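You operate a simulated robot arm through the tools that you are given. There is no shell and no other tool. Be economical: measure what you need, move in short steps, check, and stop when the job is done.

The job below is to be done with a simulated two-armed robot. You get a single attempt, and the scene is never put back.

## Task
Fetch the yellow sponge and set it on the bottom shelf of the tall rack. Take the blue tag and put it on top of the oval grey patch. Put the round steel weight on top of the carton marked hose clips. Put the white rowlock on the wooden work shelf of the tall rack away on the bare end of the trestle table. Put one of the big glue pots from the wooden work shelf of the tall rack on the bottom shelf of the tall rack. Stack the round grey patch labelled "27" from the wooden work shelf of the tall rack on top of the round grey patch marked "26". Do these in any order. Set down upright: round steel weight, big glue pot.

Only the result counts: the job must be done as asked and must still hold three seconds after the hand-in. Knocking over, shifting, dropping, spilling or breaking anything else fails it.

## Robot
Two 7-joint arms with two-finger grippers on one trunk, on a base that drives. Base frame: it is fixed to the floor where the robot stands at the start and does not move with it; the origin is under the middle of the robot, x ahead of it, y to its left, z up. Units: mm, degrees, N and s.
The left shoulder is at the start at [50, 191, 1092], the right one opposite. With the tool pointing down near the work surface each hand reaches from about 100 to 460 mm from the robot's upright axis, wherever it stands, measured 20 degrees to its own side. Places, roughly: bare end of the trestle table [-6100, 3800, 600]; big glue pot [3750, -250, 1000]; blue tag [1750, -500, 750]; bottom shelf of the tall rack [3800, 700, 300]; carton marked hose clips [3750, 1000, 500]; oval grey patch [500, -500, 750]; round grey patch [3750, 0, 1000]; round steel weight (7x7x8 cm) [1800, -1000, 900]; white rowlock (4x7x11 cm) [3600, -200, 1000]; yellow sponge (6x9x4 cm) [700, -200, 800]. Payload 2.69 kg a hand.
Tool frame (each hand has its own): the origin (TCP) lies between the finger pads and is the grasp point; the fingertips stand 20 mm ahead of it; z points along the fingers, y is the line along which they close. The gripper opens to 100 mm. The gripper's body begins 63 mm behind the TCP.
Orientation is told as [roll, pitch, yaw] about the base's x, y, z axes, in that order, counted from this pose: with the fingers straight down and closing along the base's y, the tool's x points along the base's -x, its y along +y and its z along -z.

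## Interface
- The arms move only by the tool move_arm. It takes "left_commands", "right_commands" or both (then of equal length, played together; a hand with none holds still); each is a list of rows, each a list of 7 numbers: the finger opening in mm, from 0 to 100, then the shift along the tool's x, y, z in mm, then the turn, a rotation vector about the tool's x, y, z in degrees. In form: [[jaw, dx, dy, dz, rx, ry, rz], ...]. A call has 1 to 12 rows; each row is the pose to reach, as a shift and turn from the pose commanded when the call began, along the tool's axes at that moment. A row lasts 0.2 s, in which the tool goes at most 50 mm and 8.6 degrees; a call with a longer step from one row to the next is refused whole, and so is a gripper value outside its range. A pose out of reach is approached as far as the arm can. The call stops where the force on the tool passes 40 N (or 10 N more than at its start, if that is more) or the arm is blocked; 0.2 s more then pass. Each finger travels about 153 mm/s and halts on what it meets, pressing with about 41 N; the grip force reading is that of the motor and also rises with nothing between the fingers. The clock runs only during rows and for 0.2 s after the last one: add rows that repeat a pose to give the fingers time. The reply holds the time, the measured pose of the TCP, the force on the tool along the base axes, the opening and the grip force, in the units named above and with some noise, with the torque about the TCP (base axes, N m) and any sound that the robot's microphone picked up.
- Cameras (640 x 400 px; columns grow to the right, rows downward): "scene" is now at [120.7, -29.2, 1277.9]; the picture's right is [-0.43, -0.90, 0.00], its down [-0.34, 0.16, -0.93] and it looks along [0.84, -0.40, -0.37] (base axes); focal length 282 px, centre (320, 200). "left" rides on the left gripper at [70, 19, -99] in its tool frame; the picture's right is [-0.26, 0.97, 0.00], its down [-0.75, -0.20, -0.63] and it looks along [-0.61, -0.16, 0.78] (tool axes); focal length 230 px, centre (320, 200). "right" rides on the right gripper at [70, -19, -99] in its tool frame; the picture's right is [0.26, 0.97, 0.00], its down [-0.75, 0.20, -0.63] and it looks along [-0.61, 0.16, 0.78] (tool axes); focal length 230 px, centre (320, 200). There is no depth. A picture from a camera that has moved, and an enlarged one, comes with that camera's place and axes in the base frame and with its lens. The place of the scene camera against the robot may be out by one fixed shift of up to 12 mm in any direction.
- camera(camera): a new picture of that camera. The clock stands still meanwhile.
- raise_lower(by): slides the trunk up (or, below 0, down) by that many mm; the arms and the scene camera ride with it, the base frame stays. It gives what a move gives, with no picture.
- steer(legs): drives the robot by 1 to 6 legs, each [ahead, left, turn to the left] in mm, mm and degrees, along the robot's own axes; the way and the turn of a leg run together, so that a leg with both is an arc; at most 1500 mm and 180 degrees a leg. The arms and the cameras ride along, it lands a little off, and it stops where it bumps. It gives what a move gives.
- turn_head(pan, tilt): turns the head with the scene camera to pan (to the left, within 80 degrees either way) and tilt (down, from -29 to 69), counted from straight ahead of the robot. It gives what a move gives.
- enlarge(camera, box): a new picture of the part [left, top, right, bottom] of that camera's present view, enlarged. The clock stands still meanwhile.
- finish_job(): hands the job in; it is judged then, once.

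Work in short steps. Places have to be worked out from the pictures, the camera data and where the tool is seen: move nearer, look again, correct. Check each grasp and each placing, and mend what went wrong. You have 186 turns and 154 pictures in all, those below and enlarged ones among them. Open the grippers and draw the arms clear of the work before you hand the job in, unless the task says otherwise; then end with one line.

The tools are called after "Call:" by a JSON object that holds its "op" and its "data". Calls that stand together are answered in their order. move_arm: Moves the arms, as the interface text tells. Its arguments: {"type":"object","properties":{"left_commands":{"type":"array"},"right_commands":{"type":"array"}},"required":[]} The other tools are called the same way: raise_lower (by) slides the trunk up or down; steer (legs) drives the base; turn_head (pan, tilt) turns the head that bears the scene camera; camera (camera) takes a picture; enlarge (camera, box) takes an enlarged picture of a part of a camera's view; finish_job () hands the job in.

At the start:

```text
time_s: 0.0
left_eef_pos: [307.6, -25.9, 1145.7]
left_ee_rot: [-0.1, 0.0, 0.2]
left_ft_force: [0.0, -0.9, -0.1]
left_moment: [-0.01, -0.02, -0.02]
left_finger_gap: 100.1
left_finger_force: 0.0
right_eef_pos: [327.0, -500.5, 1129.0]
right_ee_rot: [-0.1, 0.0, 0.0]
right_ft_force: [0.8, -0.2, 0.4]
right_moment: [0.01, -0.01, 0.03]
right_finger_gap: 100.1
right_finger_force: 0.1
trunk travel left (down, up): [-150.0, 173.0]
robot x, y, heading: [-0.3, 5.1, 0.1]
head pan, tilt: [-25.8, 21.9]
```

scene: 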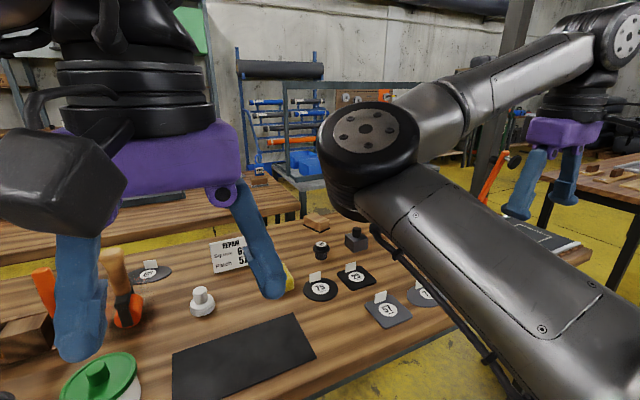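
right: 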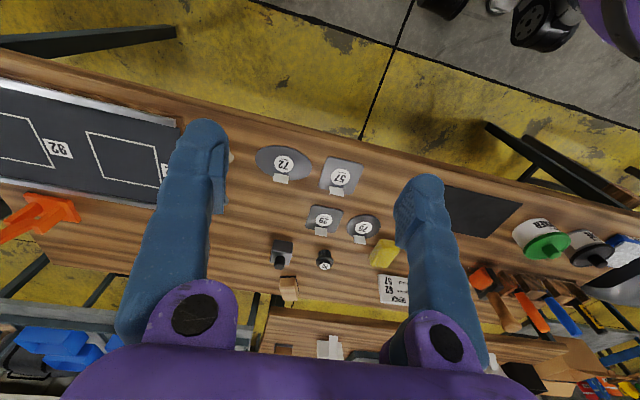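
left: 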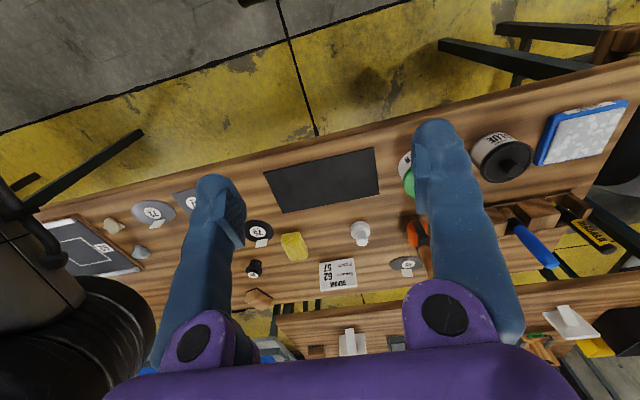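

I start by looking closely at the near bench and taking in the layout around the robot.

Call:
{"op": "enlarge", "data": {"camera": "right", "box": [220, 120, 420, 310]}}

Call:
{"op": "enlarge", "data": {"camera": "scene", "box": [100, 200, 460, 400]}}

Call:
{"op": "turn_head", "data": {"pan": 0, "tilt": 15}}

Call:
{"op": "camera", "data": {"camera": "scene"}}

```text
2.11 times, centred on (320, 215) of right
camera zoom: at [257.9, -518.4, 1227.2], right [-0.26, 0.97, 0.0], down [0.75, 0.2, 0.63], along [0.61, 0.16, -0.78], focal length 484 px, centre (320, 168)
```

zoom: 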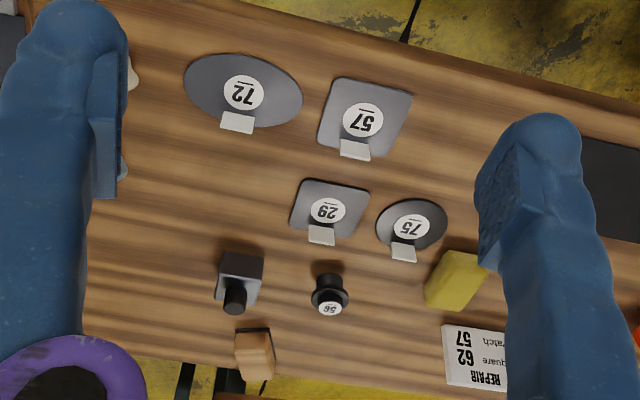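

```text
1.78 times, centred on (280, 300) of scene
camera zoom: at [120.7, -29.2, 1277.9], right [-0.43, -0.9, 0.0], down [-0.34, 0.16, -0.93], along [0.84, -0.4, -0.37], focal length 501 px, centre (391, 22)
```

zoom: 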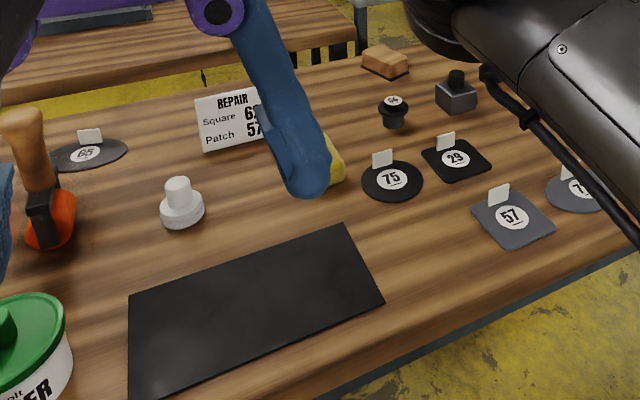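

```text
time_s: 0.9
left_eef_pos: [307.4, -24.6, 1146.1]
left_ee_rot: [-0.1, 0.1, 0.1]
left_ft_force: [0.4, 0.2, 0.3]
left_moment: [0.01, 0.0, -0.02]
left_finger_gap: 99.8
left_finger_force: 0.0
right_eef_pos: [327.5, -500.1, 1127.4]
right_ee_rot: [0.0, 0.0, 0.0]
right_ft_force: [-0.4, 0.1, 0.5]
right_moment: [0.03, 0.01, -0.01]
right_finger_gap: 100.1
right_finger_force: 0.0
trunk travel left (down, up): [-150.0, 173.0]
robot x, y, heading: [-2.5, 1.8, 0.2]
head pan, tilt: [0.0, 15.0]
```

```text
148 pictures are left
camera scene: at [130.5, 11.1, 1289.1], right [0.0, -1.0, 0.0], down [-0.26, 0.0, -0.97], along [0.97, 0.0, -0.26], focal length 282 px, centre (320, 200)
```

scene: 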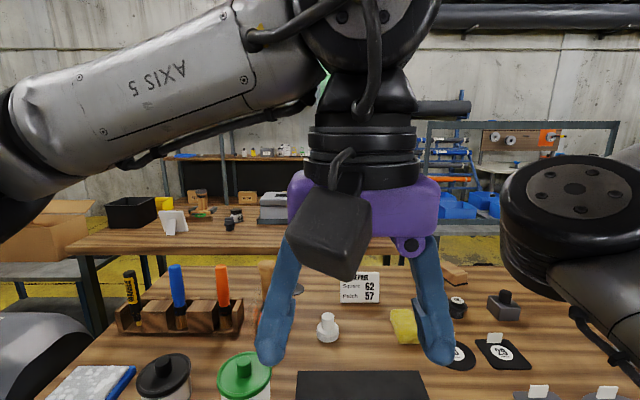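

The near bench holds the sponge at about (745,-190) and oval patch 72 at about (540,-530). I look down at the base and the bench edge, and then around for the drive paths.

Call:
{"op": "turn_head", "data": {"pan": 0, "tilt": 69}}

Call:
{"op": "camera", "data": {"camera": "scene"}}

Call:
{"op": "turn_head", "data": {"pan": -70, "tilt": 20}}

Call:
{"op": "camera", "data": {"camera": "scene"}}

Call:
{"op": "turn_head", "data": {"pan": 70, "tilt": 20}}

Call:
{"op": "camera", "data": {"camera": "scene"}}

```text
time_s: 2.1
left_eef_pos: [306.9, -26.4, 1146.7]
left_ee_rot: [-0.1, 0.0, 0.1]
left_ft_force: [-0.7, -1.0, -0.9]
left_moment: [-0.01, 0.0, 0.0]
left_finger_gap: 99.8
left_finger_force: 0.1
right_eef_pos: [327.5, -500.5, 1129.8]
right_ee_rot: [-0.1, 0.0, 0.0]
right_ft_force: [-0.6, -0.2, 0.5]
right_moment: [-0.01, 0.01, 0.02]
right_finger_gap: 99.9
right_finger_force: 0.1
trunk travel left (down, up): [-150.0, 173.0]
robot x, y, heading: [2.7, -0.8, -0.1]
head pan, tilt: [0.0, 68.8]
```

```text
147 pictures are left
camera scene: at [93.1, 11.2, 1213.5], right [0.0, -1.0, 0.0], down [-0.93, 0.0, -0.36], along [0.36, 0.0, -0.93], focal length 282 px, centre (320, 200)
```

scene: 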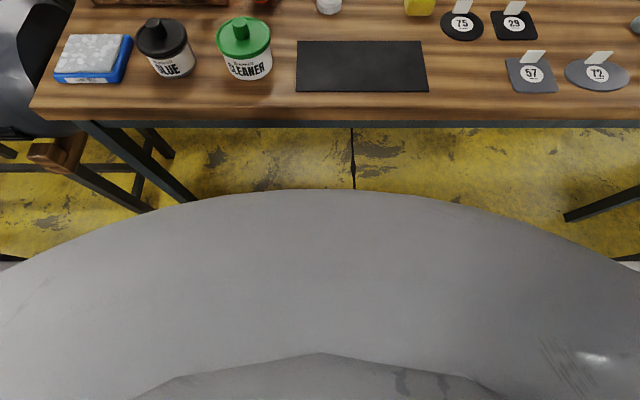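

```text
time_s: 3.5
left_eef_pos: [306.9, -26.9, 1144.9]
left_ee_rot: [-0.1, -0.1, 0.1]
left_ft_force: [0.4, 0.6, -0.6]
left_moment: [-0.03, 0.0, 0.02]
left_finger_gap: 99.9
left_finger_force: 0.1
right_eef_pos: [328.0, -500.6, 1127.3]
right_ee_rot: [-0.1, 0.0, 0.0]
right_ft_force: [-0.3, 0.3, -1.4]
right_moment: [-0.01, 0.01, -0.01]
right_finger_gap: 99.9
right_finger_force: 0.0
trunk travel left (down, up): [-150.0, 173.0]
robot x, y, heading: [3.4, -1.0, 0.0]
head pan, tilt: [-70.0, 20.0]
```

```text
146 pictures are left
camera scene: at [69.0, -76.3, 1280.9], right [-0.94, -0.34, 0.0], down [-0.12, 0.32, -0.94], along [0.32, -0.88, -0.34], focal length 282 px, centre (320, 200)
```

scene: 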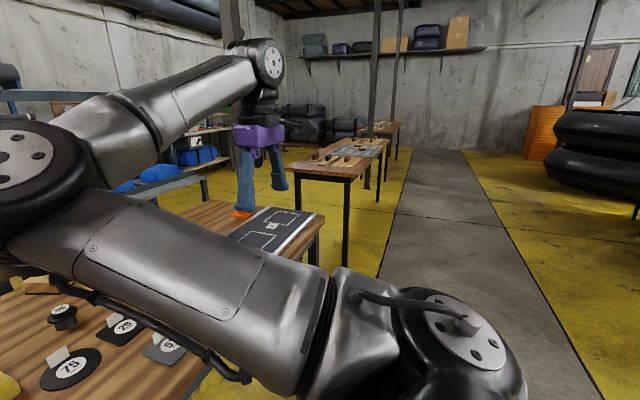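

```text
time_s: 5.8
left_eef_pos: [307.0, -25.2, 1146.7]
left_ee_rot: [0.0, 0.0, 0.1]
left_ft_force: [0.7, -0.8, -0.5]
left_moment: [0.0, 0.01, 0.0]
left_finger_gap: 100.1
left_finger_force: 0.1
right_eef_pos: [328.2, -500.1, 1128.2]
right_ee_rot: [-0.1, -0.1, 0.0]
right_ft_force: [0.2, -0.5, -0.4]
right_moment: [0.0, -0.02, -0.01]
right_finger_gap: 100.2
right_finger_force: 0.0
trunk travel left (down, up): [-150.0, 173.0]
robot x, y, heading: [-0.1, 1.4, -0.1]
head pan, tilt: [70.0, 20.0]
```

```text
145 pictures are left
camera scene: at [69.0, 98.7, 1280.9], right [0.94, -0.34, 0.0], down [-0.12, -0.32, -0.94], along [0.32, 0.88, -0.34], focal length 282 px, centre (320, 200)
```

scene: 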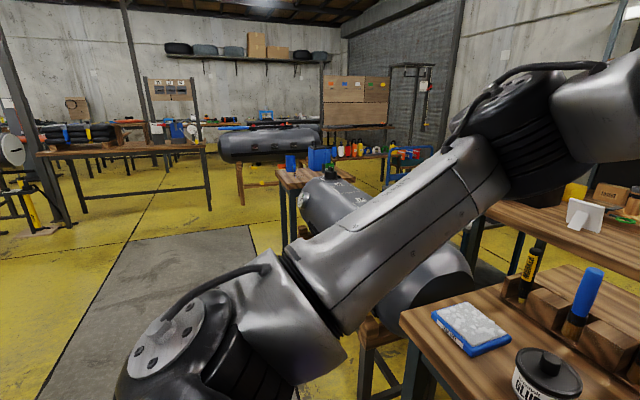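

The bench front edge is at x≈450 with nothing in the way on the floor. I drive ahead in a cautious step.

Call:
{"op": "steer", "data": {"legs": [[150, 0, 0]]}}

Call:
{"op": "turn_head", "data": {"pan": -20, "tilt": 60}}

Call:
{"op": "camera", "data": {"camera": "scene"}}

```text
time_s: 7.1
left_eef_pos: [457.5, -24.0, 1145.1]
left_ee_rot: [0.0, 0.1, 0.1]
left_ft_force: [1.1, 0.8, 0.9]
left_moment: [0.0, 0.02, -0.01]
left_finger_gap: 100.1
left_finger_force: 0.0
right_eef_pos: [476.9, -500.4, 1128.1]
right_ee_rot: [-0.1, 0.0, 0.1]
right_ft_force: [0.7, -0.1, 0.3]
right_moment: [0.01, 0.0, -0.02]
right_finger_gap: 100.0
right_finger_force: 0.1
trunk travel left (down, up): [-150.0, 173.0]
robot x, y, heading: [147.4, -0.1, -0.2]
head pan, tilt: [70.0, 20.0]
```

```text
time_s: 8.8
left_eef_pos: [456.3, -24.7, 1147.9]
left_ee_rot: [-0.2, 0.0, 0.1]
left_ft_force: [-0.1, -0.3, -0.7]
left_moment: [0.02, -0.02, 0.03]
left_finger_gap: 99.8
left_finger_force: 0.0
right_eef_pos: [475.9, -499.5, 1127.9]
right_ee_rot: [-0.1, 0.0, 0.0]
right_ft_force: [-0.2, 0.7, 0.4]
right_moment: [0.01, 0.0, 0.02]
right_finger_gap: 100.4
right_finger_force: 0.0
trunk travel left (down, up): [-150.0, 173.0]
robot x, y, heading: [146.3, 0.9, -0.3]
head pan, tilt: [-20.0, 60.0]
```

```text
144 pictures are left
camera scene: at [248.3, -11.5, 1222.8], right [-0.34, -0.94, 0.0], down [-0.81, 0.3, -0.5], along [0.47, -0.17, -0.87], focal length 282 px, centre (320, 200)
```

scene: 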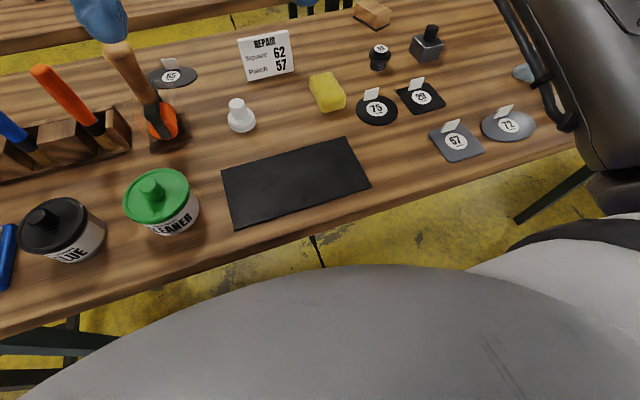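

No bump. The sponge is at about (755,-210); I move ahead another 130 mm.

Call:
{"op": "steer", "data": {"legs": [[130, 0, 0]]}}

Call:
{"op": "move_arm", "data": {"right_commands": [[100, 0, 45, 0, 0, 0, 0], [100, 0, 90, 0, 0, 0, 0], [100, 0, 135, 0, 0, 0, 0], [100, 0, 180, 0, 0, 0, 0], [100, 0, 220, 0, 0, 0, 0]], "left_commands": [[100, 0, 45, 0, 0, 0, 0], [100, 0, 90, 0, 0, 0, 0], [100, 0, 135, 0, 0, 0, 0], [100, 0, 180, 0, 0, 0, 0], [100, 0, 220, 0, 0, 0, 0]]}}

Call:
{"op": "camera", "data": {"camera": "right"}}

```text
time_s: 10.1
left_eef_pos: [579.1, -25.1, 1148.2]
left_ee_rot: [-0.1, -0.6, 0.1]
left_ft_force: [1.0, 0.3, 0.3]
left_moment: [0.02, 0.01, -0.01]
left_finger_gap: 100.2
left_finger_force: 0.1
right_eef_pos: [601.1, -499.5, 1130.3]
right_ee_rot: [-0.1, -0.6, -0.1]
right_ft_force: [0.3, 0.5, 0.5]
right_moment: [-0.01, 0.0, -0.02]
right_finger_gap: 99.9
right_finger_force: 0.0
trunk travel left (down, up): [-150.0, 173.0]
robot x, y, heading: [278.4, -1.3, 0.1]
head pan, tilt: [-20.0, 60.0]
```

```text
time_s: 11.3
left_eef_pos: [579.3, 195.1, 1150.1]
left_ee_rot: [-0.2, -0.6, -0.1]
left_ft_force: [-0.2, 0.2, -0.2]
left_moment: [0.01, 0.0, 0.02]
left_finger_gap: 99.9
left_finger_force: 0.1
right_eef_pos: [589.2, -429.9, 1129.6]
right_ee_rot: [0.0, -0.5, 0.2]
right_ft_force: [0.0, -0.1, -0.4]
right_moment: [0.03, 0.0, 0.0]
right_finger_gap: 99.8
right_finger_force: 0.1
right hand out of reach, approached as far as the arm can: row 2, 3, 4, 5
trunk travel left (down, up): [-150.0, 173.0]
robot x, y, heading: [279.2, -0.8, -0.3]
head pan, tilt: [-20.0, 60.0]
```

```text
143 pictures are left
camera right: at [518.5, -447.4, 1229.0], right [-0.26, 0.97, 0.0], down [0.74, 0.2, 0.64], along [0.62, 0.16, -0.77], focal length 230 px, centre (320, 200)
```

right: 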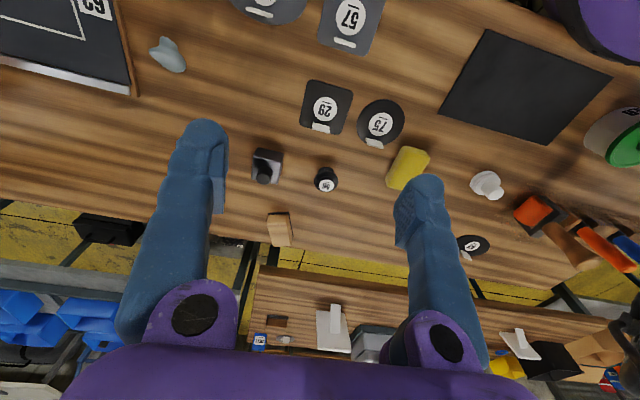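

The right hand is limited at this height (and the base shows a 0.6° tilt, perhaps touching the bench), so I back off 15 mm and lower the right hand before reaching toward the sponge.

Call:
{"op": "steer", "data": {"legs": [[-15, 0, 0]]}}

Call:
{"op": "move_arm", "data": {"right_commands": [[100, 0, 0, 45, 0, 0, 0], [100, 0, 0, 90, 0, 0, 0], [100, 0, 0, 135, 0, 0, 0], [100, 0, 0, 180, 0, 0, 0], [100, 0, 40, 200, 0, 0, 0], [100, 0, 80, 220, 0, 0, 0], [100, 0, 120, 220, 0, 0, 0], [100, 0, 160, 220, 0, 0, 0], [100, -40, 190, 220, 0, 0, 0]]}}

Call:
{"op": "camera", "data": {"camera": "right"}}

```text
time_s: 12.1
left_eef_pos: [573.1, 195.8, 1147.2]
left_ee_rot: [-0.1, 0.0, 0.0]
left_ft_force: [-0.5, 0.4, 0.0]
left_moment: [-0.01, -0.03, -0.02]
left_finger_gap: 100.3
left_finger_force: 0.1
right_eef_pos: [582.3, -429.3, 1127.4]
right_ee_rot: [0.0, -0.1, 0.0]
right_ft_force: [-0.6, -0.5, 0.2]
right_moment: [0.0, -0.01, 0.0]
right_finger_gap: 100.0
right_finger_force: 0.1
trunk travel left (down, up): [-150.0, 173.0]
robot x, y, heading: [265.7, 2.3, 0.2]
head pan, tilt: [-20.0, 60.0]
```

```text
time_s: 14.1
left_eef_pos: [572.8, 195.2, 1147.3]
left_ee_rot: [-0.1, 0.0, 0.1]
left_ft_force: [-0.1, 0.5, 0.1]
left_moment: [0.02, 0.03, 0.03]
left_finger_gap: 100.1
left_finger_force: 0.0
right_eef_pos: [580.3, -434.5, 918.8]
right_ee_rot: [0.0, 0.0, 0.2]
right_ft_force: [-0.4, 0.5, 0.4]
right_moment: [0.03, -0.01, 0.01]
right_finger_gap: 100.1
right_finger_force: 0.0
right hand out of reach, approached as far as the arm can: row 4, 5, 6, 7, 8, 9
trunk travel left (down, up): [-150.0, 173.0]
robot x, y, heading: [263.7, 1.6, 0.0]
head pan, tilt: [-20.0, 60.0]
```

```text
142 pictures are left
camera right: at [510.7, -452.6, 1018.1], right [-0.26, 0.97, 0.0], down [0.75, 0.2, 0.63], along [0.61, 0.16, -0.78], focal length 230 px, centre (320, 200)
```

right: 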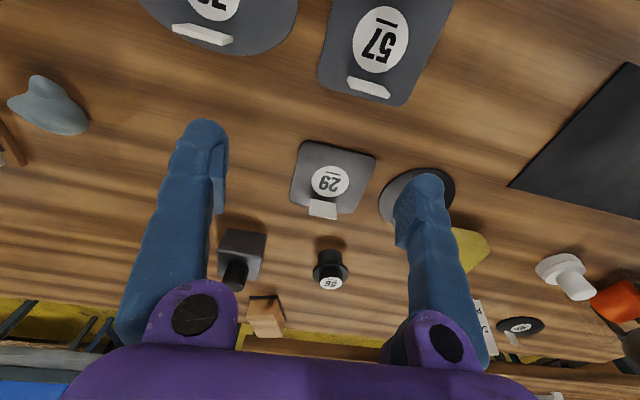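

The arm seems stuck at an IK limit at the far reach; I draw the hand in toward the body first and then inward.

Call:
{"op": "move_arm", "data": {"right_commands": [[100, 45, 0, 0, 0, 0, 0], [100, 90, 0, 0, 0, 0, 0], [100, 120, 30, 0, 0, 0, 0], [100, 130, 75, 0, 0, 0, 0], [100, 130, 120, 0, 0, 0, 0], [100, 130, 165, 0, 0, 0, 0], [100, 110, 200, 0, 0, 0, 0]]}}

```text
time_s: 15.7
left_eef_pos: [573.6, 196.4, 1147.3]
left_ee_rot: [-0.1, 0.0, 0.0]
left_ft_force: [-0.3, 0.2, 0.6]
left_moment: [-0.03, -0.01, 0.0]
left_finger_gap: 100.0
left_finger_force: 0.0
right_eef_pos: [487.6, -397.5, 978.3]
right_ee_rot: [0.0, -0.1, 0.1]
right_ft_force: [0.5, 0.0, 0.2]
right_moment: [-0.01, -0.01, -0.03]
right_finger_gap: 100.1
right_finger_force: 0.0
right hand out of reach, approached as far as the arm can: row 3, 4, 5, 6, 7
trunk travel left (down, up): [-150.0, 173.0]
robot x, y, heading: [266.1, -2.5, 0.0]
head pan, tilt: [-20.0, 60.0]
```

The right arm still will not come inward. I look at the arm's posture.

Call:
{"op": "turn_head", "data": {"pan": -45, "tilt": 35}}

Call:
{"op": "camera", "data": {"camera": "scene"}}

```text
time_s: 16.5
left_eef_pos: [572.6, 195.2, 1147.2]
left_ee_rot: [-0.1, 0.0, 0.2]
left_ft_force: [-1.1, 0.1, 0.2]
left_moment: [0.01, 0.03, -0.02]
left_finger_gap: 99.9
left_finger_force: 0.0
right_eef_pos: [488.7, -399.6, 977.8]
right_ee_rot: [0.0, 0.0, 0.1]
right_ft_force: [-0.2, 0.6, -0.1]
right_moment: [0.05, -0.03, -0.02]
right_finger_gap: 100.0
right_finger_force: 0.1
trunk travel left (down, up): [-150.0, 173.0]
robot x, y, heading: [265.7, -0.7, -0.2]
head pan, tilt: [-45.0, 35.0]
```

```text
141 pictures are left
camera scene: at [364.5, -50.9, 1257.0], right [-0.71, -0.71, 0.0], down [-0.41, 0.41, -0.82], along [0.58, -0.58, -0.57], focal length 282 px, centre (320, 200)
```

scene: 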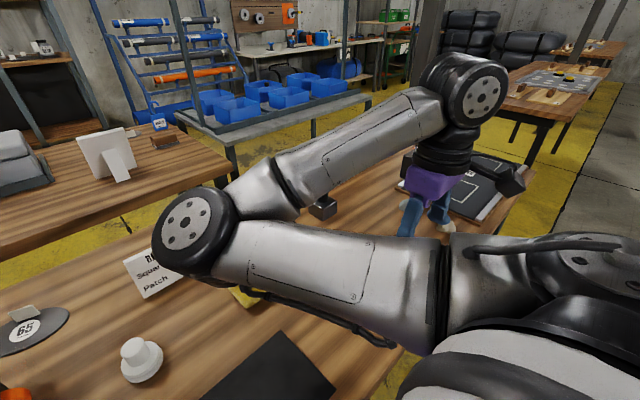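

The right elbow sits inward, so that arm works only out to the right; the left arm serves the front. I survey the second bench before planning the route.

Call:
{"op": "turn_head", "data": {"pan": -12, "tilt": 12}}

Call:
{"op": "camera", "data": {"camera": "scene"}}

Call:
{"op": "enlarge", "data": {"camera": "scene", "box": [200, 120, 460, 282]}}

```text
time_s: 17.5
left_eef_pos: [572.9, 195.4, 1147.3]
left_ee_rot: [0.0, -0.1, 0.0]
left_ft_force: [-0.5, 0.0, 0.9]
left_moment: [-0.01, 0.0, 0.01]
left_finger_gap: 100.0
left_finger_force: 0.0
right_eef_pos: [488.6, -400.1, 977.2]
right_ee_rot: [-0.1, 0.0, 0.0]
right_ft_force: [-0.5, 0.8, -0.7]
right_moment: [-0.02, -0.02, 0.03]
right_finger_gap: 99.9
right_finger_force: 0.1
trunk travel left (down, up): [-150.0, 173.0]
robot x, y, heading: [262.3, -0.1, 0.0]
head pan, tilt: [-12.0, 12.0]
```

```text
140 pictures are left
camera scene: at [393.4, -8.1, 1293.9], right [-0.21, -0.98, 0.0], down [-0.2, 0.04, -0.98], along [0.96, -0.2, -0.21], focal length 282 px, centre (320, 200)
```

scene: 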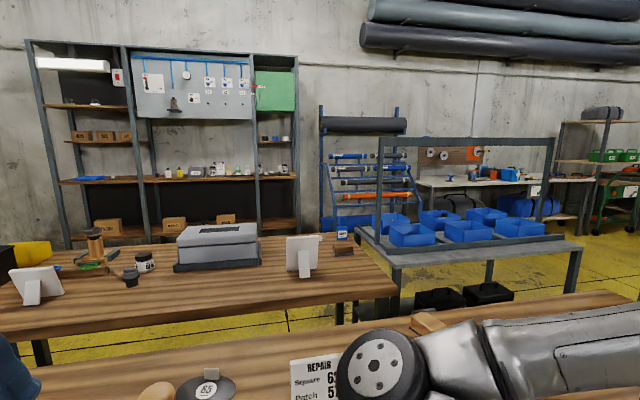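

```text
2.46 times, centred on (330, 201) of scene
camera zoom: at [393.4, -8.1, 1293.9], right [-0.21, -0.98, 0.0], down [-0.2, 0.04, -0.98], along [0.96, -0.2, -0.21], focal length 694 px, centre (295, 198)
```

zoom: 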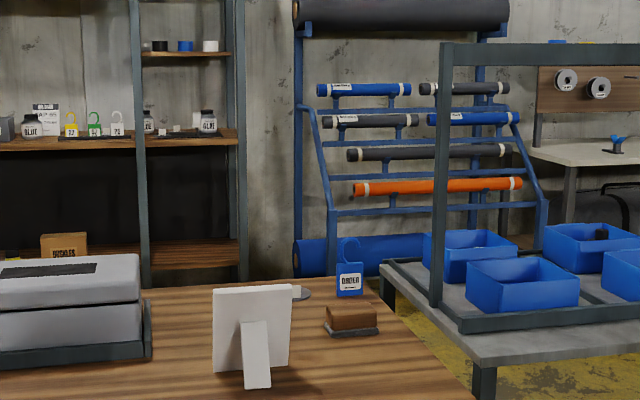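

The blue "ORDER" tag stands at the back right of bench 2; the bin table is beside it. I check possible routes left and right.

Call:
{"op": "turn_head", "data": {"pan": 45, "tilt": 18}}

Call:
{"op": "camera", "data": {"camera": "scene"}}

Call:
{"op": "turn_head", "data": {"pan": -55, "tilt": 15}}

Call:
{"op": "camera", "data": {"camera": "scene"}}

```text
time_s: 18.8
left_eef_pos: [572.8, 195.6, 1147.0]
left_ee_rot: [-0.1, 0.0, 0.1]
left_ft_force: [-0.5, 0.4, 0.1]
left_moment: [-0.01, -0.05, -0.02]
left_finger_gap: 100.1
left_finger_force: 0.1
right_eef_pos: [487.5, -399.2, 978.2]
right_ee_rot: [0.0, 0.0, 0.0]
right_ft_force: [-0.5, -0.5, -0.2]
right_moment: [0.0, 0.02, 0.01]
right_finger_gap: 100.1
right_finger_force: 0.1
trunk travel left (down, up): [-150.0, 173.0]
robot x, y, heading: [263.7, -1.5, 0.2]
head pan, tilt: [45.0, 18.0]
```

```text
138 pictures are left
camera scene: at [368.2, 77.2, 1284.2], right [0.71, -0.71, 0.0], down [-0.22, -0.22, -0.95], along [0.67, 0.67, -0.31], focal length 282 px, centre (320, 200)
```

scene: 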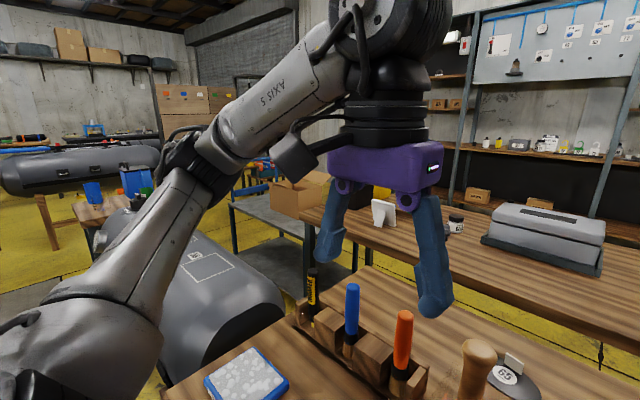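

```text
time_s: 20.5
left_eef_pos: [573.2, 194.6, 1147.7]
left_ee_rot: [-0.1, -0.1, 0.0]
left_ft_force: [0.0, 0.4, -0.1]
left_moment: [-0.01, -0.02, -0.04]
left_finger_gap: 100.1
left_finger_force: 0.0
right_eef_pos: [487.1, -398.7, 977.8]
right_ee_rot: [0.0, 0.0, 0.1]
right_ft_force: [0.2, 0.4, -0.3]
right_moment: [-0.04, 0.02, 0.0]
right_finger_gap: 99.9
right_finger_force: 0.1
trunk travel left (down, up): [-150.0, 173.0]
robot x, y, heading: [264.8, -2.2, -0.0]
head pan, tilt: [-55.0, 15.0]
```

```text
137 pictures are left
camera scene: at [355.8, -65.2, 1289.1], right [-0.82, -0.57, 0.0], down [-0.15, 0.21, -0.97], along [0.55, -0.79, -0.26], focal length 282 px, centre (320, 200)
```

scene: 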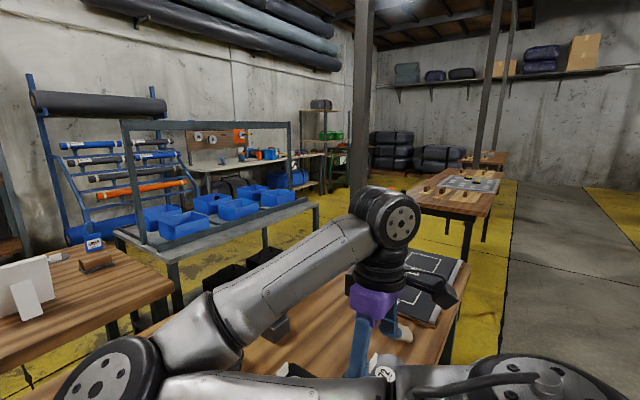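

Left is blocked by the inflatable; the way round is to the right. First the sponge with the left arm: I slide the base right so that it lies in front-left.

Call:
{"op": "steer", "data": {"legs": [[-30, -320, 0], [30, 0, 0]]}}

Call:
{"op": "move_arm", "data": {"left_commands": [[100, 0, 0, 45, 0, 0, 0], [100, 0, 0, 90, 0, 0, 0], [100, 0, 0, 135, 0, 0, 0], [100, -20, 0, 175, 0, 0, 0], [100, -50, 0, 190, 0, 0, 0]]}}

Call:
{"op": "camera", "data": {"camera": "left"}}

```text
time_s: 24.4
left_eef_pos: [573.4, -125.2, 1148.0]
left_ee_rot: [-0.1, 0.1, -0.1]
left_ft_force: [-0.2, -0.1, -0.6]
left_moment: [0.01, 0.02, -0.03]
left_finger_gap: 100.1
left_finger_force: 0.0
right_eef_pos: [486.7, -719.4, 977.0]
right_ee_rot: [0.0, 0.1, -0.2]
right_ft_force: [0.8, 1.1, 0.4]
right_moment: [0.02, 0.01, 0.01]
right_finger_gap: 100.0
right_finger_force: 0.1
trunk travel left (down, up): [-150.0, 173.0]
robot x, y, heading: [266.7, -316.9, -0.3]
head pan, tilt: [-55.0, 15.0]
```

```text
time_s: 25.6
left_eef_pos: [624.1, -123.1, 957.0]
left_ee_rot: [-0.1, 0.0, -0.1]
left_ft_force: [-0.6, 0.3, 0.3]
left_moment: [0.01, -0.01, 0.0]
left_finger_gap: 100.0
left_finger_force: 0.0
right_eef_pos: [486.4, -718.6, 977.6]
right_ee_rot: [-0.1, 0.0, 0.0]
right_ft_force: [0.0, -0.4, -0.2]
right_moment: [-0.01, -0.01, -0.02]
right_finger_gap: 100.0
right_finger_force: 0.0
trunk travel left (down, up): [-150.0, 173.0]
robot x, y, heading: [268.1, -321.2, -0.1]
head pan, tilt: [-55.0, 15.0]
```

```text
136 pictures are left
camera left: at [553.9, -102.7, 1055.5], right [0.26, 0.97, 0.0], down [0.75, -0.2, 0.63], along [0.61, -0.16, -0.78], focal length 230 px, centre (320, 200)
```

left: 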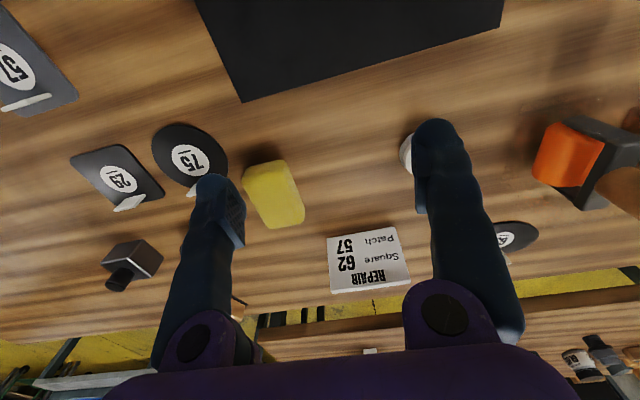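

The left arm reaches well; the sponge lies lengthwise along x at about (722,-213). I pitch the fingers 40° forward and come above it for a closer look.

Call:
{"op": "move_arm", "data": {"left_commands": [[100, -10, -18, 10, 0, -8, 0], [100, -20, -36, 25, 0, -16, 0], [100, -30, -54, 40, 0, -24, 0], [100, -40, -72, 55, 0, -32, 0], [100, -50, -90, 70, 0, -40, 0]]}}

Call:
{"op": "camera", "data": {"camera": "left"}}

```text
time_s: 26.8
left_eef_pos: [672.1, -214.1, 887.6]
left_ee_rot: [-0.1, -40.1, 0.0]
left_ft_force: [0.1, -0.7, -0.4]
left_moment: [0.01, 0.0, -0.02]
left_finger_gap: 100.0
left_finger_force: 0.1
right_eef_pos: [486.4, -718.7, 978.5]
right_ee_rot: [0.0, 0.0, -0.1]
right_ft_force: [0.6, -0.7, -0.5]
right_moment: [0.01, 0.0, -0.04]
right_finger_gap: 99.9
right_finger_force: 0.1
trunk travel left (down, up): [-150.0, 173.0]
robot x, y, heading: [263.1, -316.7, -0.2]
head pan, tilt: [-55.0, 15.0]
```

```text
135 pictures are left
camera left: at [555.4, -193.7, 918.8], right [0.2, 0.97, 0.16], down [0.17, -0.2, 0.97], along [0.97, -0.16, -0.2], focal length 230 px, centre (320, 200)
```

left: 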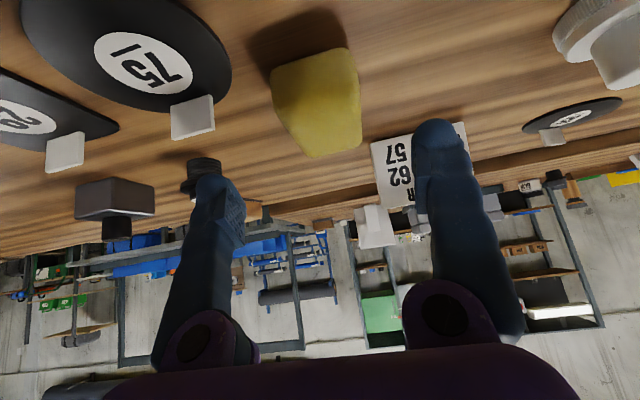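

Triangulating gives the sponge centre at about (722,-209,808) with the bench top near 788. I descend along the fingers and close.

Call:
{"op": "move_arm", "data": {"left_commands": [[100, 3, 4, 30, 0, 0, 0], [100, 6, 4, 60, 0, 0, 0], [100, 8, 4, 82, 0, 0, 0], [60, 8, 4, 82, 0, 0, 0], [20, 8, 4, 82, 0, 0, 0], [20, 8, 4, 82, 0, 0, 0], [20, 8, 4, 82, 0, 0, 0]]}}

Call:
{"op": "camera", "data": {"camera": "left"}}

```text
time_s: 28.4
left_eef_pos: [719.6, -209.9, 821.9]
left_ee_rot: [0.0, -40.2, 0.0]
left_ft_force: [2.2, 6.7, 10.8]
left_moment: [0.3, -0.1, 0.04]
left_finger_gap: 54.0
left_finger_force: 41.2
right_eef_pos: [485.8, -718.3, 978.2]
right_ee_rot: [-0.1, 0.1, -0.1]
right_ft_force: [-0.1, -0.5, -0.1]
right_moment: [-0.04, -0.04, -0.03]
right_finger_gap: 100.2
right_finger_force: 0.1
trunk travel left (down, up): [-150.0, 173.0]
robot x, y, heading: [263.0, -314.4, 0.2]
head pan, tilt: [-55.0, 15.0]
```

```text
134 pictures are left
camera left: at [602.0, -188.3, 852.2], right [0.2, 0.97, 0.16], down [0.17, -0.2, 0.97], along [0.97, -0.16, -0.2], focal length 230 px, centre (320, 200)
```

left: 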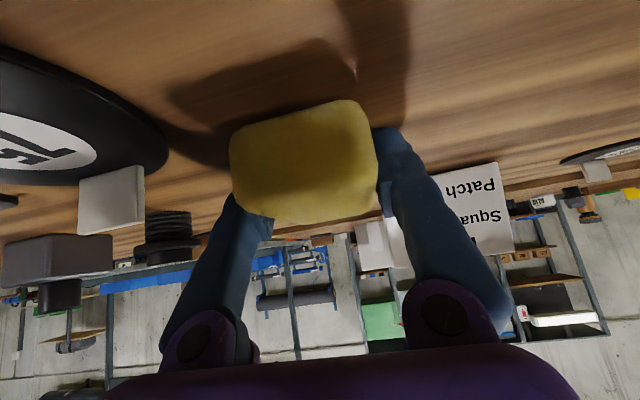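

The sponge is gripped. I lift it straight up and draw it back a little.

Call:
{"op": "move_arm", "data": {"left_commands": [[20, -26, 0, -30, 0, 0, 0], [20, -52, 0, -60, 0, 0, 0], [20, -78, 0, -90, 0, 0, 0], [20, -104, 0, -120, 0, 0, 0], [20, -130, 0, -150, 0, 0, 0], [20, -110, 0, -180, 0, 0, 0], [20, -90, 20, -205, 0, 0, 0], [20, -70, 40, -230, 0, 0, 0]]}}

Call:
{"op": "camera", "data": {"camera": "left"}}

```text
time_s: 30.1
left_eef_pos: [629.1, -172.5, 1040.8]
left_ee_rot: [0.0, -39.9, 0.0]
left_ft_force: [0.2, 0.0, 0.3]
left_moment: [0.02, -0.01, 0.01]
left_finger_gap: 54.2
left_finger_force: 41.2
left hand out of reach, approached as far as the arm can: row 8
right_eef_pos: [486.1, -718.5, 979.3]
right_ee_rot: [-0.1, 0.0, -0.1]
right_ft_force: [0.3, 0.0, 0.4]
right_moment: [-0.02, -0.02, 0.0]
right_finger_gap: 100.0
right_finger_force: 0.1
trunk travel left (down, up): [-150.0, 173.0]
robot x, y, heading: [267.3, -320.0, -0.2]
head pan, tilt: [-55.0, 15.0]
```

```text
133 pictures are left
camera left: at [511.2, -152.4, 1071.9], right [0.2, 0.97, 0.17], down [0.17, -0.2, 0.96], along [0.96, -0.16, -0.21], focal length 230 px, centre (320, 200)
```

left: 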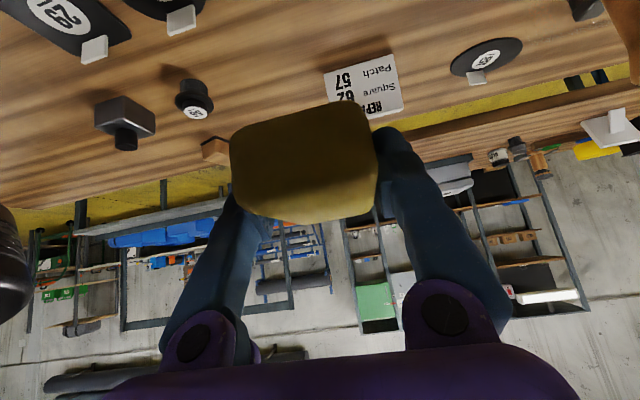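

Sponge held. I back off 130 mm and slide right along the bench front toward the gap at y≈-1500.

Call:
{"op": "steer", "data": {"legs": [[-150, 0, 0], [0, -1170, 0]]}}

Call:
{"op": "turn_head", "data": {"pan": -15, "tilt": 22}}

Call:
{"op": "camera", "data": {"camera": "scene"}}

Call:
{"op": "camera", "data": {"camera": "right"}}

```text
time_s: 41.7
left_eef_pos: [472.5, -1348.5, 1040.3]
left_ee_rot: [0.0, -39.8, -0.3]
left_ft_force: [-0.8, -0.6, -0.4]
left_moment: [-0.01, -0.03, 0.02]
left_finger_gap: 54.0
left_finger_force: 40.8
right_eef_pos: [325.7, -1893.5, 977.6]
right_ee_rot: [0.0, 0.0, -0.5]
right_ft_force: [-0.6, -0.2, -0.2]
right_moment: [0.01, -0.02, -0.01]
right_finger_gap: 99.9
right_finger_force: 0.2
trunk travel left (down, up): [-150.0, 173.0]
robot x, y, heading: [103.9, -1489.8, -0.4]
head pan, tilt: [-55.0, 15.0]
```

```text
time_s: 42.8
left_eef_pos: [471.1, -1348.6, 1040.9]
left_ee_rot: [0.0, -39.8, -0.2]
left_ft_force: [0.6, 0.1, 0.0]
left_moment: [-0.03, 0.0, 0.02]
left_finger_gap: 54.1
left_finger_force: 40.9
right_eef_pos: [326.2, -1893.1, 978.2]
right_ee_rot: [-0.1, 0.0, -0.4]
right_ft_force: [0.3, -0.4, -0.4]
right_moment: [-0.04, -0.04, 0.01]
right_finger_gap: 99.9
right_finger_force: 0.1
trunk travel left (down, up): [-150.0, 173.0]
robot x, y, heading: [106.1, -1493.7, -0.2]
head pan, tilt: [-15.0, 22.0]
```

```text
132 pictures are left
camera scene: at [233.4, -1505.9, 1277.7], right [-0.27, -0.96, 0.0], down [-0.36, 0.1, -0.93], along [0.89, -0.25, -0.37], focal length 282 px, centre (320, 200)
```

scene: 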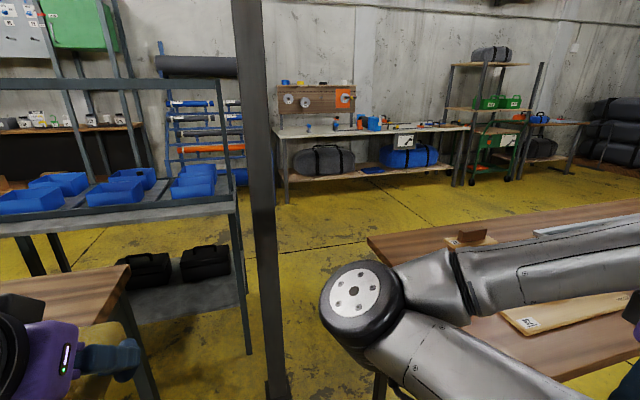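

```text
131 pictures are left
camera right: at [256.2, -1910.6, 1077.6], right [-0.25, 0.97, 0.0], down [0.75, 0.19, 0.63], along [0.61, 0.16, -0.78], focal length 230 px, centre (320, 200)
```

right: 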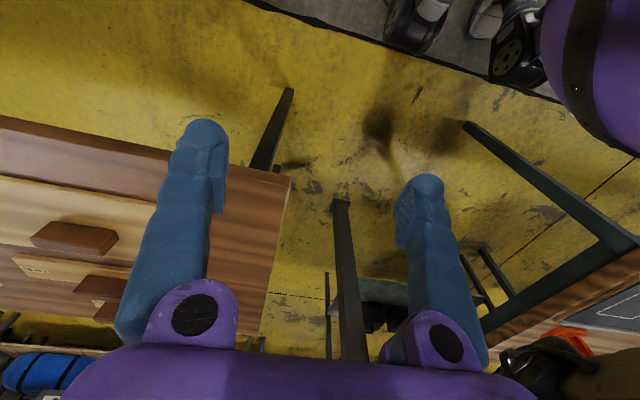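

A steel pillar at about (1114,-1557) narrows the gap too much. I look further right for a way around the right-hand tables.

Call:
{"op": "turn_head", "data": {"pan": -65, "tilt": 15}}

Call:
{"op": "camera", "data": {"camera": "scene"}}

Call:
{"op": "turn_head", "data": {"pan": 0, "tilt": 40}}

Call:
{"op": "camera", "data": {"camera": "scene"}}

```text
time_s: 43.9
left_eef_pos: [472.3, -1348.6, 1041.0]
left_ee_rot: [0.0, -39.8, -0.3]
left_ft_force: [0.6, 0.1, -0.2]
left_moment: [0.01, 0.01, 0.0]
left_finger_gap: 54.2
left_finger_force: 40.9
right_eef_pos: [326.0, -1892.4, 978.3]
right_ee_rot: [0.0, 0.0, -0.5]
right_ft_force: [-0.3, -0.5, -0.5]
right_moment: [0.01, -0.01, 0.01]
right_finger_gap: 100.0
right_finger_force: 0.0
trunk travel left (down, up): [-150.0, 173.0]
robot x, y, heading: [107.0, -1492.3, -0.6]
head pan, tilt: [-65.0, 15.0]
```

```text
130 pictures are left
camera scene: at [182.8, -1566.0, 1289.1], right [-0.91, -0.42, 0.0], down [-0.11, 0.24, -0.97], along [0.4, -0.88, -0.26], focal length 282 px, centre (320, 200)
```

scene: 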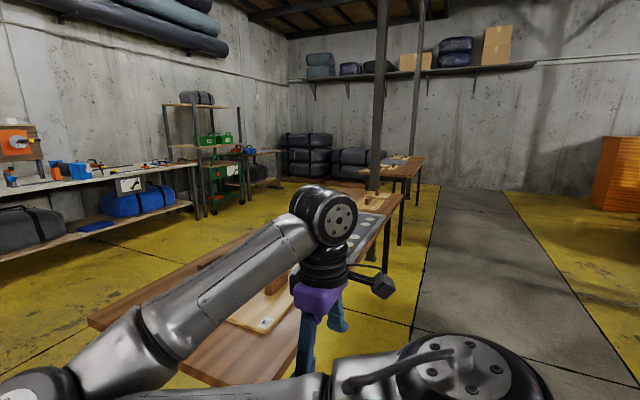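

```text
time_s: 45.3
left_eef_pos: [471.8, -1347.9, 1040.3]
left_ee_rot: [0.0, -39.8, -0.4]
left_ft_force: [0.3, -0.1, 0.5]
left_moment: [0.04, -0.01, 0.04]
left_finger_gap: 54.2
left_finger_force: 42.2
right_eef_pos: [325.7, -1894.7, 978.4]
right_ee_rot: [0.0, 0.1, -0.5]
right_ft_force: [0.9, 0.9, 0.1]
right_moment: [-0.02, 0.01, 0.0]
right_finger_gap: 100.2
right_finger_force: 0.1
trunk travel left (down, up): [-150.0, 173.0]
robot x, y, heading: [110.1, -1488.4, -0.3]
head pan, tilt: [0.0, 40.0]
```

```text
129 pictures are left
camera scene: at [229.0, -1481.9, 1249.6], right [-0.01, -1.0, 0.0], down [-0.64, 0.01, -0.77], along [0.77, -0.01, -0.64], focal length 282 px, centre (320, 200)
```

scene: 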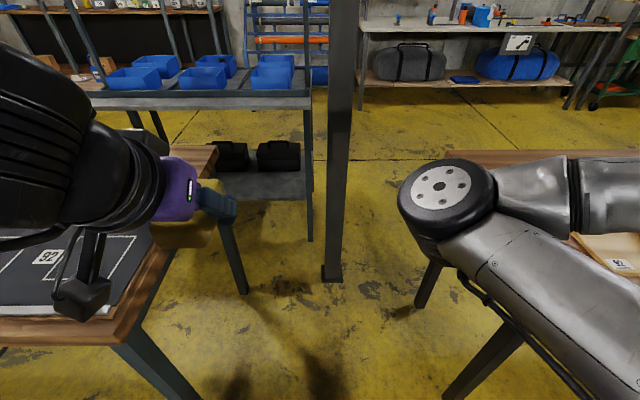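

The only clear way round is past the right end of that right-hand table (about y=-3900). I back off and slide along the aisle.

Call:
{"op": "steer", "data": {"legs": [[-200, 0, 0], [0, -1250, 0], [0, -1200, 0]]}}

Call:
{"op": "turn_head", "data": {"pan": -20, "tilt": 25}}

Call:
{"op": "camera", "data": {"camera": "scene"}}

```text
time_s: 68.3
left_eef_pos: [198.2, -3844.9, 1040.2]
left_ee_rot: [0.0, -39.8, -2.6]
left_ft_force: [0.9, 0.7, -0.5]
left_moment: [0.03, 0.0, 0.02]
left_finger_gap: 54.1
left_finger_force: 40.5
right_eef_pos: [30.7, -4383.5, 979.0]
right_ee_rot: [-0.1, 0.0, -2.7]
right_ft_force: [-0.6, 0.7, -0.7]
right_moment: [-0.05, -0.01, -0.03]
right_finger_gap: 100.0
right_finger_force: 0.2
trunk travel left (down, up): [-150.0, 173.0]
robot x, y, heading: [-175.7, -3971.6, -2.6]
head pan, tilt: [0.0, 40.0]
```

```text
time_s: 69.2
left_eef_pos: [199.3, -3844.0, 1040.9]
left_ee_rot: [0.1, -39.8, -2.6]
left_ft_force: [0.9, 0.6, 0.6]
left_moment: [-0.02, -0.01, 0.0]
left_finger_gap: 54.3
left_finger_force: 40.9
right_eef_pos: [31.9, -4383.5, 978.2]
right_ee_rot: [0.1, 0.0, -2.7]
right_ft_force: [-0.1, -0.4, -0.4]
right_moment: [-0.01, -0.01, -0.01]
right_finger_gap: 99.9
right_finger_force: 0.1
trunk travel left (down, up): [-150.0, 173.0]
robot x, y, heading: [-175.1, -3972.5, -2.9]
head pan, tilt: [-20.0, 25.0]
```

```text
128 pictures are left
camera scene: at [-49.9, -3999.8, 1272.8], right [-0.39, -0.92, 0.0], down [-0.39, 0.16, -0.91], along [0.84, -0.35, -0.42], focal length 282 px, centre (320, 200)
```

scene: 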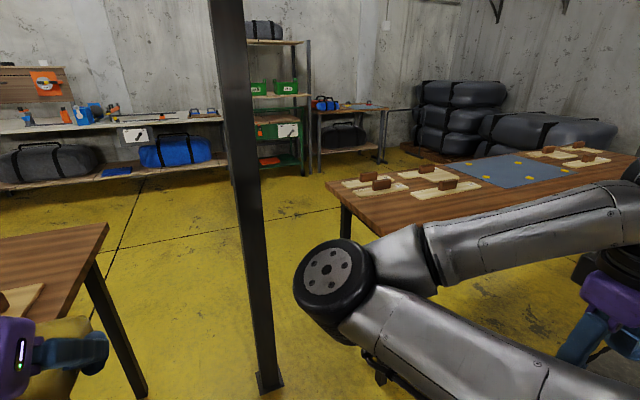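

The gaps beside pillar 2 are about 430 mm each, tight. I look further right for an open way past the last table.

Call:
{"op": "turn_head", "data": {"pan": -65, "tilt": 15}}

Call:
{"op": "camera", "data": {"camera": "scene"}}

Call:
{"op": "turn_head", "data": {"pan": -40, "tilt": 69}}

Call:
{"op": "camera", "data": {"camera": "scene"}}

```text
time_s: 70.3
left_eef_pos: [197.9, -3845.3, 1040.6]
left_ee_rot: [-0.1, -39.8, -2.7]
left_ft_force: [-0.5, 0.3, -0.5]
left_moment: [0.01, -0.03, 0.04]
left_finger_gap: 54.4
left_finger_force: 41.0
right_eef_pos: [30.7, -4383.1, 979.2]
right_ee_rot: [-0.1, 0.0, -2.7]
right_ft_force: [0.1, 0.2, -0.1]
right_moment: [-0.03, -0.01, 0.01]
right_finger_gap: 100.1
right_finger_force: 0.1
trunk travel left (down, up): [-150.0, 173.0]
robot x, y, heading: [-172.1, -3974.7, -2.9]
head pan, tilt: [-65.0, 15.0]
```

```text
127 pictures are left
camera scene: at [-99.5, -4050.7, 1289.1], right [-0.93, -0.38, 0.0], down [-0.1, 0.24, -0.97], along [0.37, -0.89, -0.26], focal length 282 px, centre (320, 200)
```

scene: 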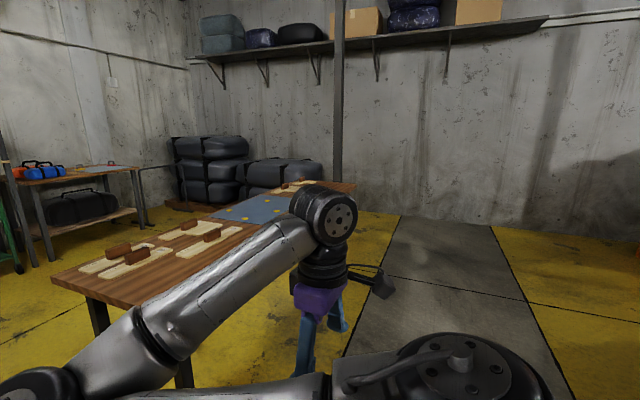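

```text
time_s: 71.5
left_eef_pos: [198.8, -3844.9, 1040.0]
left_ee_rot: [0.0, -39.8, -2.7]
left_ft_force: [-0.9, 0.3, -0.4]
left_moment: [0.0, 0.01, 0.0]
left_finger_gap: 53.9
left_finger_force: 40.9
right_eef_pos: [30.9, -4383.5, 977.9]
right_ee_rot: [0.1, 0.0, -2.6]
right_ft_force: [0.3, 0.3, 0.1]
right_moment: [0.03, 0.0, 0.0]
right_finger_gap: 100.1
right_finger_force: 0.0
trunk travel left (down, up): [-150.0, 173.0]
robot x, y, heading: [-169.6, -3971.5, -2.6]
head pan, tilt: [-40.0, 68.8]
```

```text
126 pictures are left
camera scene: at [-93.9, -4002.3, 1213.5], right [-0.68, -0.73, 0.0], down [-0.68, 0.63, -0.36], along [0.27, -0.25, -0.93], focal length 282 px, centre (320, 200)
```

scene: 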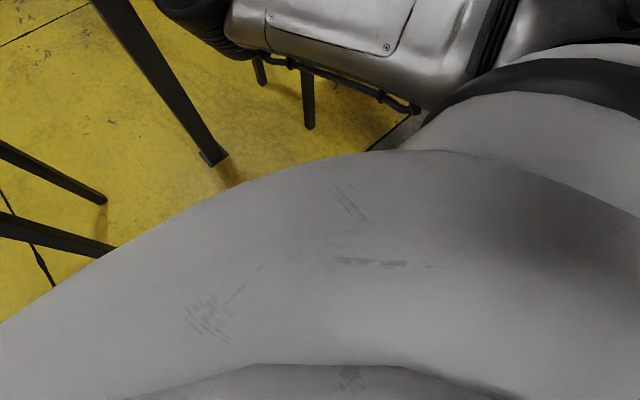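

A wide opening exists past the third table (ends about y=-6650; wall at about -8100). I correct the heading and go on.

Call:
{"op": "steer", "data": {"legs": [[0, 0, 2.7], [0, -1500, 0], [0, -1500, 0], [0, -350, 0]]}}

Call:
{"op": "turn_head", "data": {"pan": 0, "tilt": 20}}

Call:
{"op": "camera", "data": {"camera": "scene"}}

```text
time_s: 101.8
left_eef_pos: [187.2, -7232.0, 1040.6]
left_ee_rot: [0.1, -39.8, -0.4]
left_ft_force: [0.3, 0.5, -0.6]
left_moment: [-0.01, -0.04, -0.06]
left_finger_gap: 54.3
left_finger_force: 41.2
right_eef_pos: [41.6, -7777.2, 979.5]
right_ee_rot: [0.0, 0.1, -0.6]
right_ft_force: [-0.1, -1.2, -0.6]
right_moment: [0.02, 0.04, -0.01]
right_finger_gap: 99.9
right_finger_force: 0.1
trunk travel left (down, up): [-150.0, 173.0]
robot x, y, heading: [-178.7, -7374.1, -0.8]
head pan, tilt: [-40.0, 68.8]
```

```text
time_s: 103.0
left_eef_pos: [188.3, -7232.7, 1038.8]
left_ee_rot: [0.1, -39.8, -0.4]
left_ft_force: [-0.1, -0.1, -0.6]
left_moment: [-0.01, 0.01, -0.01]
left_finger_gap: 54.2
left_finger_force: 40.8
right_eef_pos: [41.0, -7778.0, 978.4]
right_ee_rot: [0.0, -0.1, -0.6]
right_ft_force: [0.3, 0.5, -0.1]
right_moment: [0.04, 0.02, 0.0]
right_finger_gap: 100.1
right_finger_force: 0.0
trunk travel left (down, up): [-150.0, 173.0]
robot x, y, heading: [-178.0, -7374.1, -0.8]
head pan, tilt: [0.0, 20.0]
```

```text
125 pictures are left
camera scene: at [-47.4, -7365.8, 1280.9], right [-0.01, -1.0, 0.0], down [-0.34, 0.0, -0.94], along [0.94, -0.01, -0.34], focal length 282 px, centre (320, 200)
```

scene: 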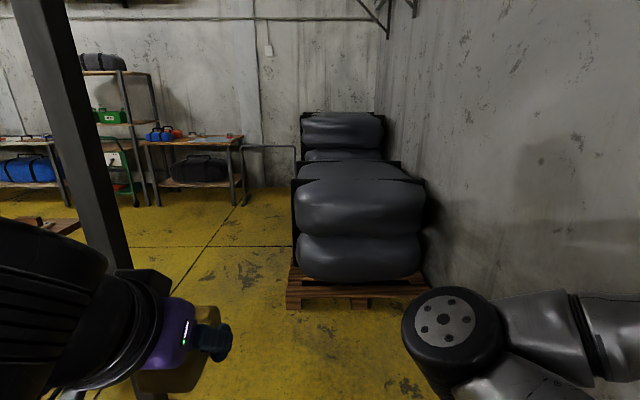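

The lane between the third table and the pallet is about 600 mm wide, so I need the base's footprint: I raise the trunk and tilt the right hand to look at my own base.

Call:
{"op": "raise_lower", "data": {"by": 170}}

Call:
{"op": "move_arm", "data": {"right_commands": [[100, 0, 0, 0, -4, 7, 0], [100, 0, 0, 0, -8, 14, 0], [100, 0, 0, 0, -12, 21, 0], [100, 0, 0, 0, -16, 28, 0], [100, 0, 0, 0, -20, 35, 0]]}}

Call:
{"op": "camera", "data": {"camera": "right"}}

Call:
{"op": "turn_head", "data": {"pan": 40, "tilt": 30}}

Call:
{"op": "camera", "data": {"camera": "scene"}}

```text
time_s: 104.9
left_eef_pos: [188.2, -7232.6, 1209.9]
left_ee_rot: [0.1, -39.8, -0.4]
left_ft_force: [0.1, -0.5, -0.5]
left_moment: [-0.01, 0.02, 0.03]
left_finger_gap: 54.0
left_finger_force: 41.3
right_eef_pos: [40.4, -7776.5, 1148.7]
right_ee_rot: [-0.1, 0.1, -0.6]
right_ft_force: [0.4, 0.6, -0.1]
right_moment: [-0.02, 0.02, 0.01]
right_finger_gap: 99.9
right_finger_force: 0.1
trunk travel left (down, up): [-320.0, 3.0]
robot x, y, heading: [-178.5, -7374.8, -1.0]
head pan, tilt: [0.0, 20.0]
```

```text
time_s: 106.1
left_eef_pos: [187.9, -7232.3, 1211.9]
left_ee_rot: [0.0, -39.7, -0.5]
left_ft_force: [-0.3, -0.2, 0.0]
left_moment: [-0.01, 0.01, 0.03]
left_finger_gap: 54.3
left_finger_force: 40.8
right_eef_pos: [40.9, -7779.2, 1148.4]
right_ee_rot: [22.9, 34.5, 6.5]
right_ft_force: [0.8, 0.1, 0.3]
right_moment: [-0.01, 0.05, 0.03]
right_finger_gap: 99.8
right_finger_force: 0.2
trunk travel left (down, up): [-320.0, 3.0]
robot x, y, heading: [-175.2, -7373.2, -0.7]
head pan, tilt: [0.0, 20.0]
```

```text
124 pictures are left
camera right: at [37.5, -7833.9, 1257.1], right [-0.1, 0.88, 0.46], down [0.99, 0.05, 0.12], along [0.08, 0.46, -0.88], focal length 230 px, centre (320, 200)
```

right: 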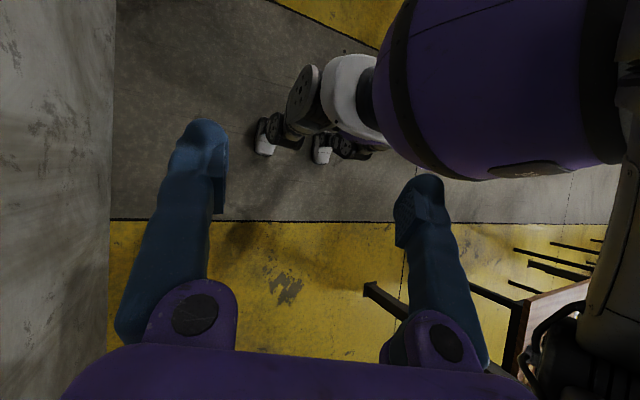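

```text
time_s: 107.2
left_eef_pos: [187.5, -7233.2, 1210.5]
left_ee_rot: [0.0, -39.8, -0.4]
left_ft_force: [0.6, -0.3, -0.2]
left_moment: [0.0, 0.01, -0.01]
left_finger_gap: 54.4
left_finger_force: 40.9
right_eef_pos: [40.5, -7777.5, 1148.9]
right_ee_rot: [22.9, 34.2, 6.5]
right_ft_force: [-0.6, 0.2, 0.5]
right_moment: [0.02, 0.02, 0.0]
right_finger_gap: 100.1
right_finger_force: 0.1
trunk travel left (down, up): [-320.0, 3.0]
robot x, y, heading: [-175.3, -7377.2, -1.0]
head pan, tilt: [40.0, 30.0]
```

```text
123 pictures are left
camera scene: at [-70.6, -7307.5, 1434.9], right [0.63, -0.77, 0.0], down [-0.39, -0.32, -0.87], along [0.67, 0.55, -0.5], focal length 282 px, centre (320, 200)
```

scene: 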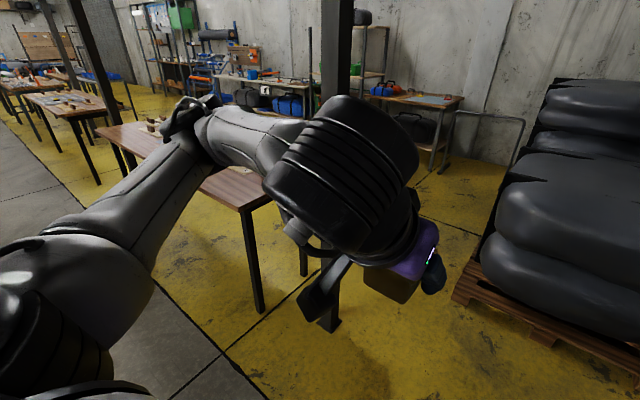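

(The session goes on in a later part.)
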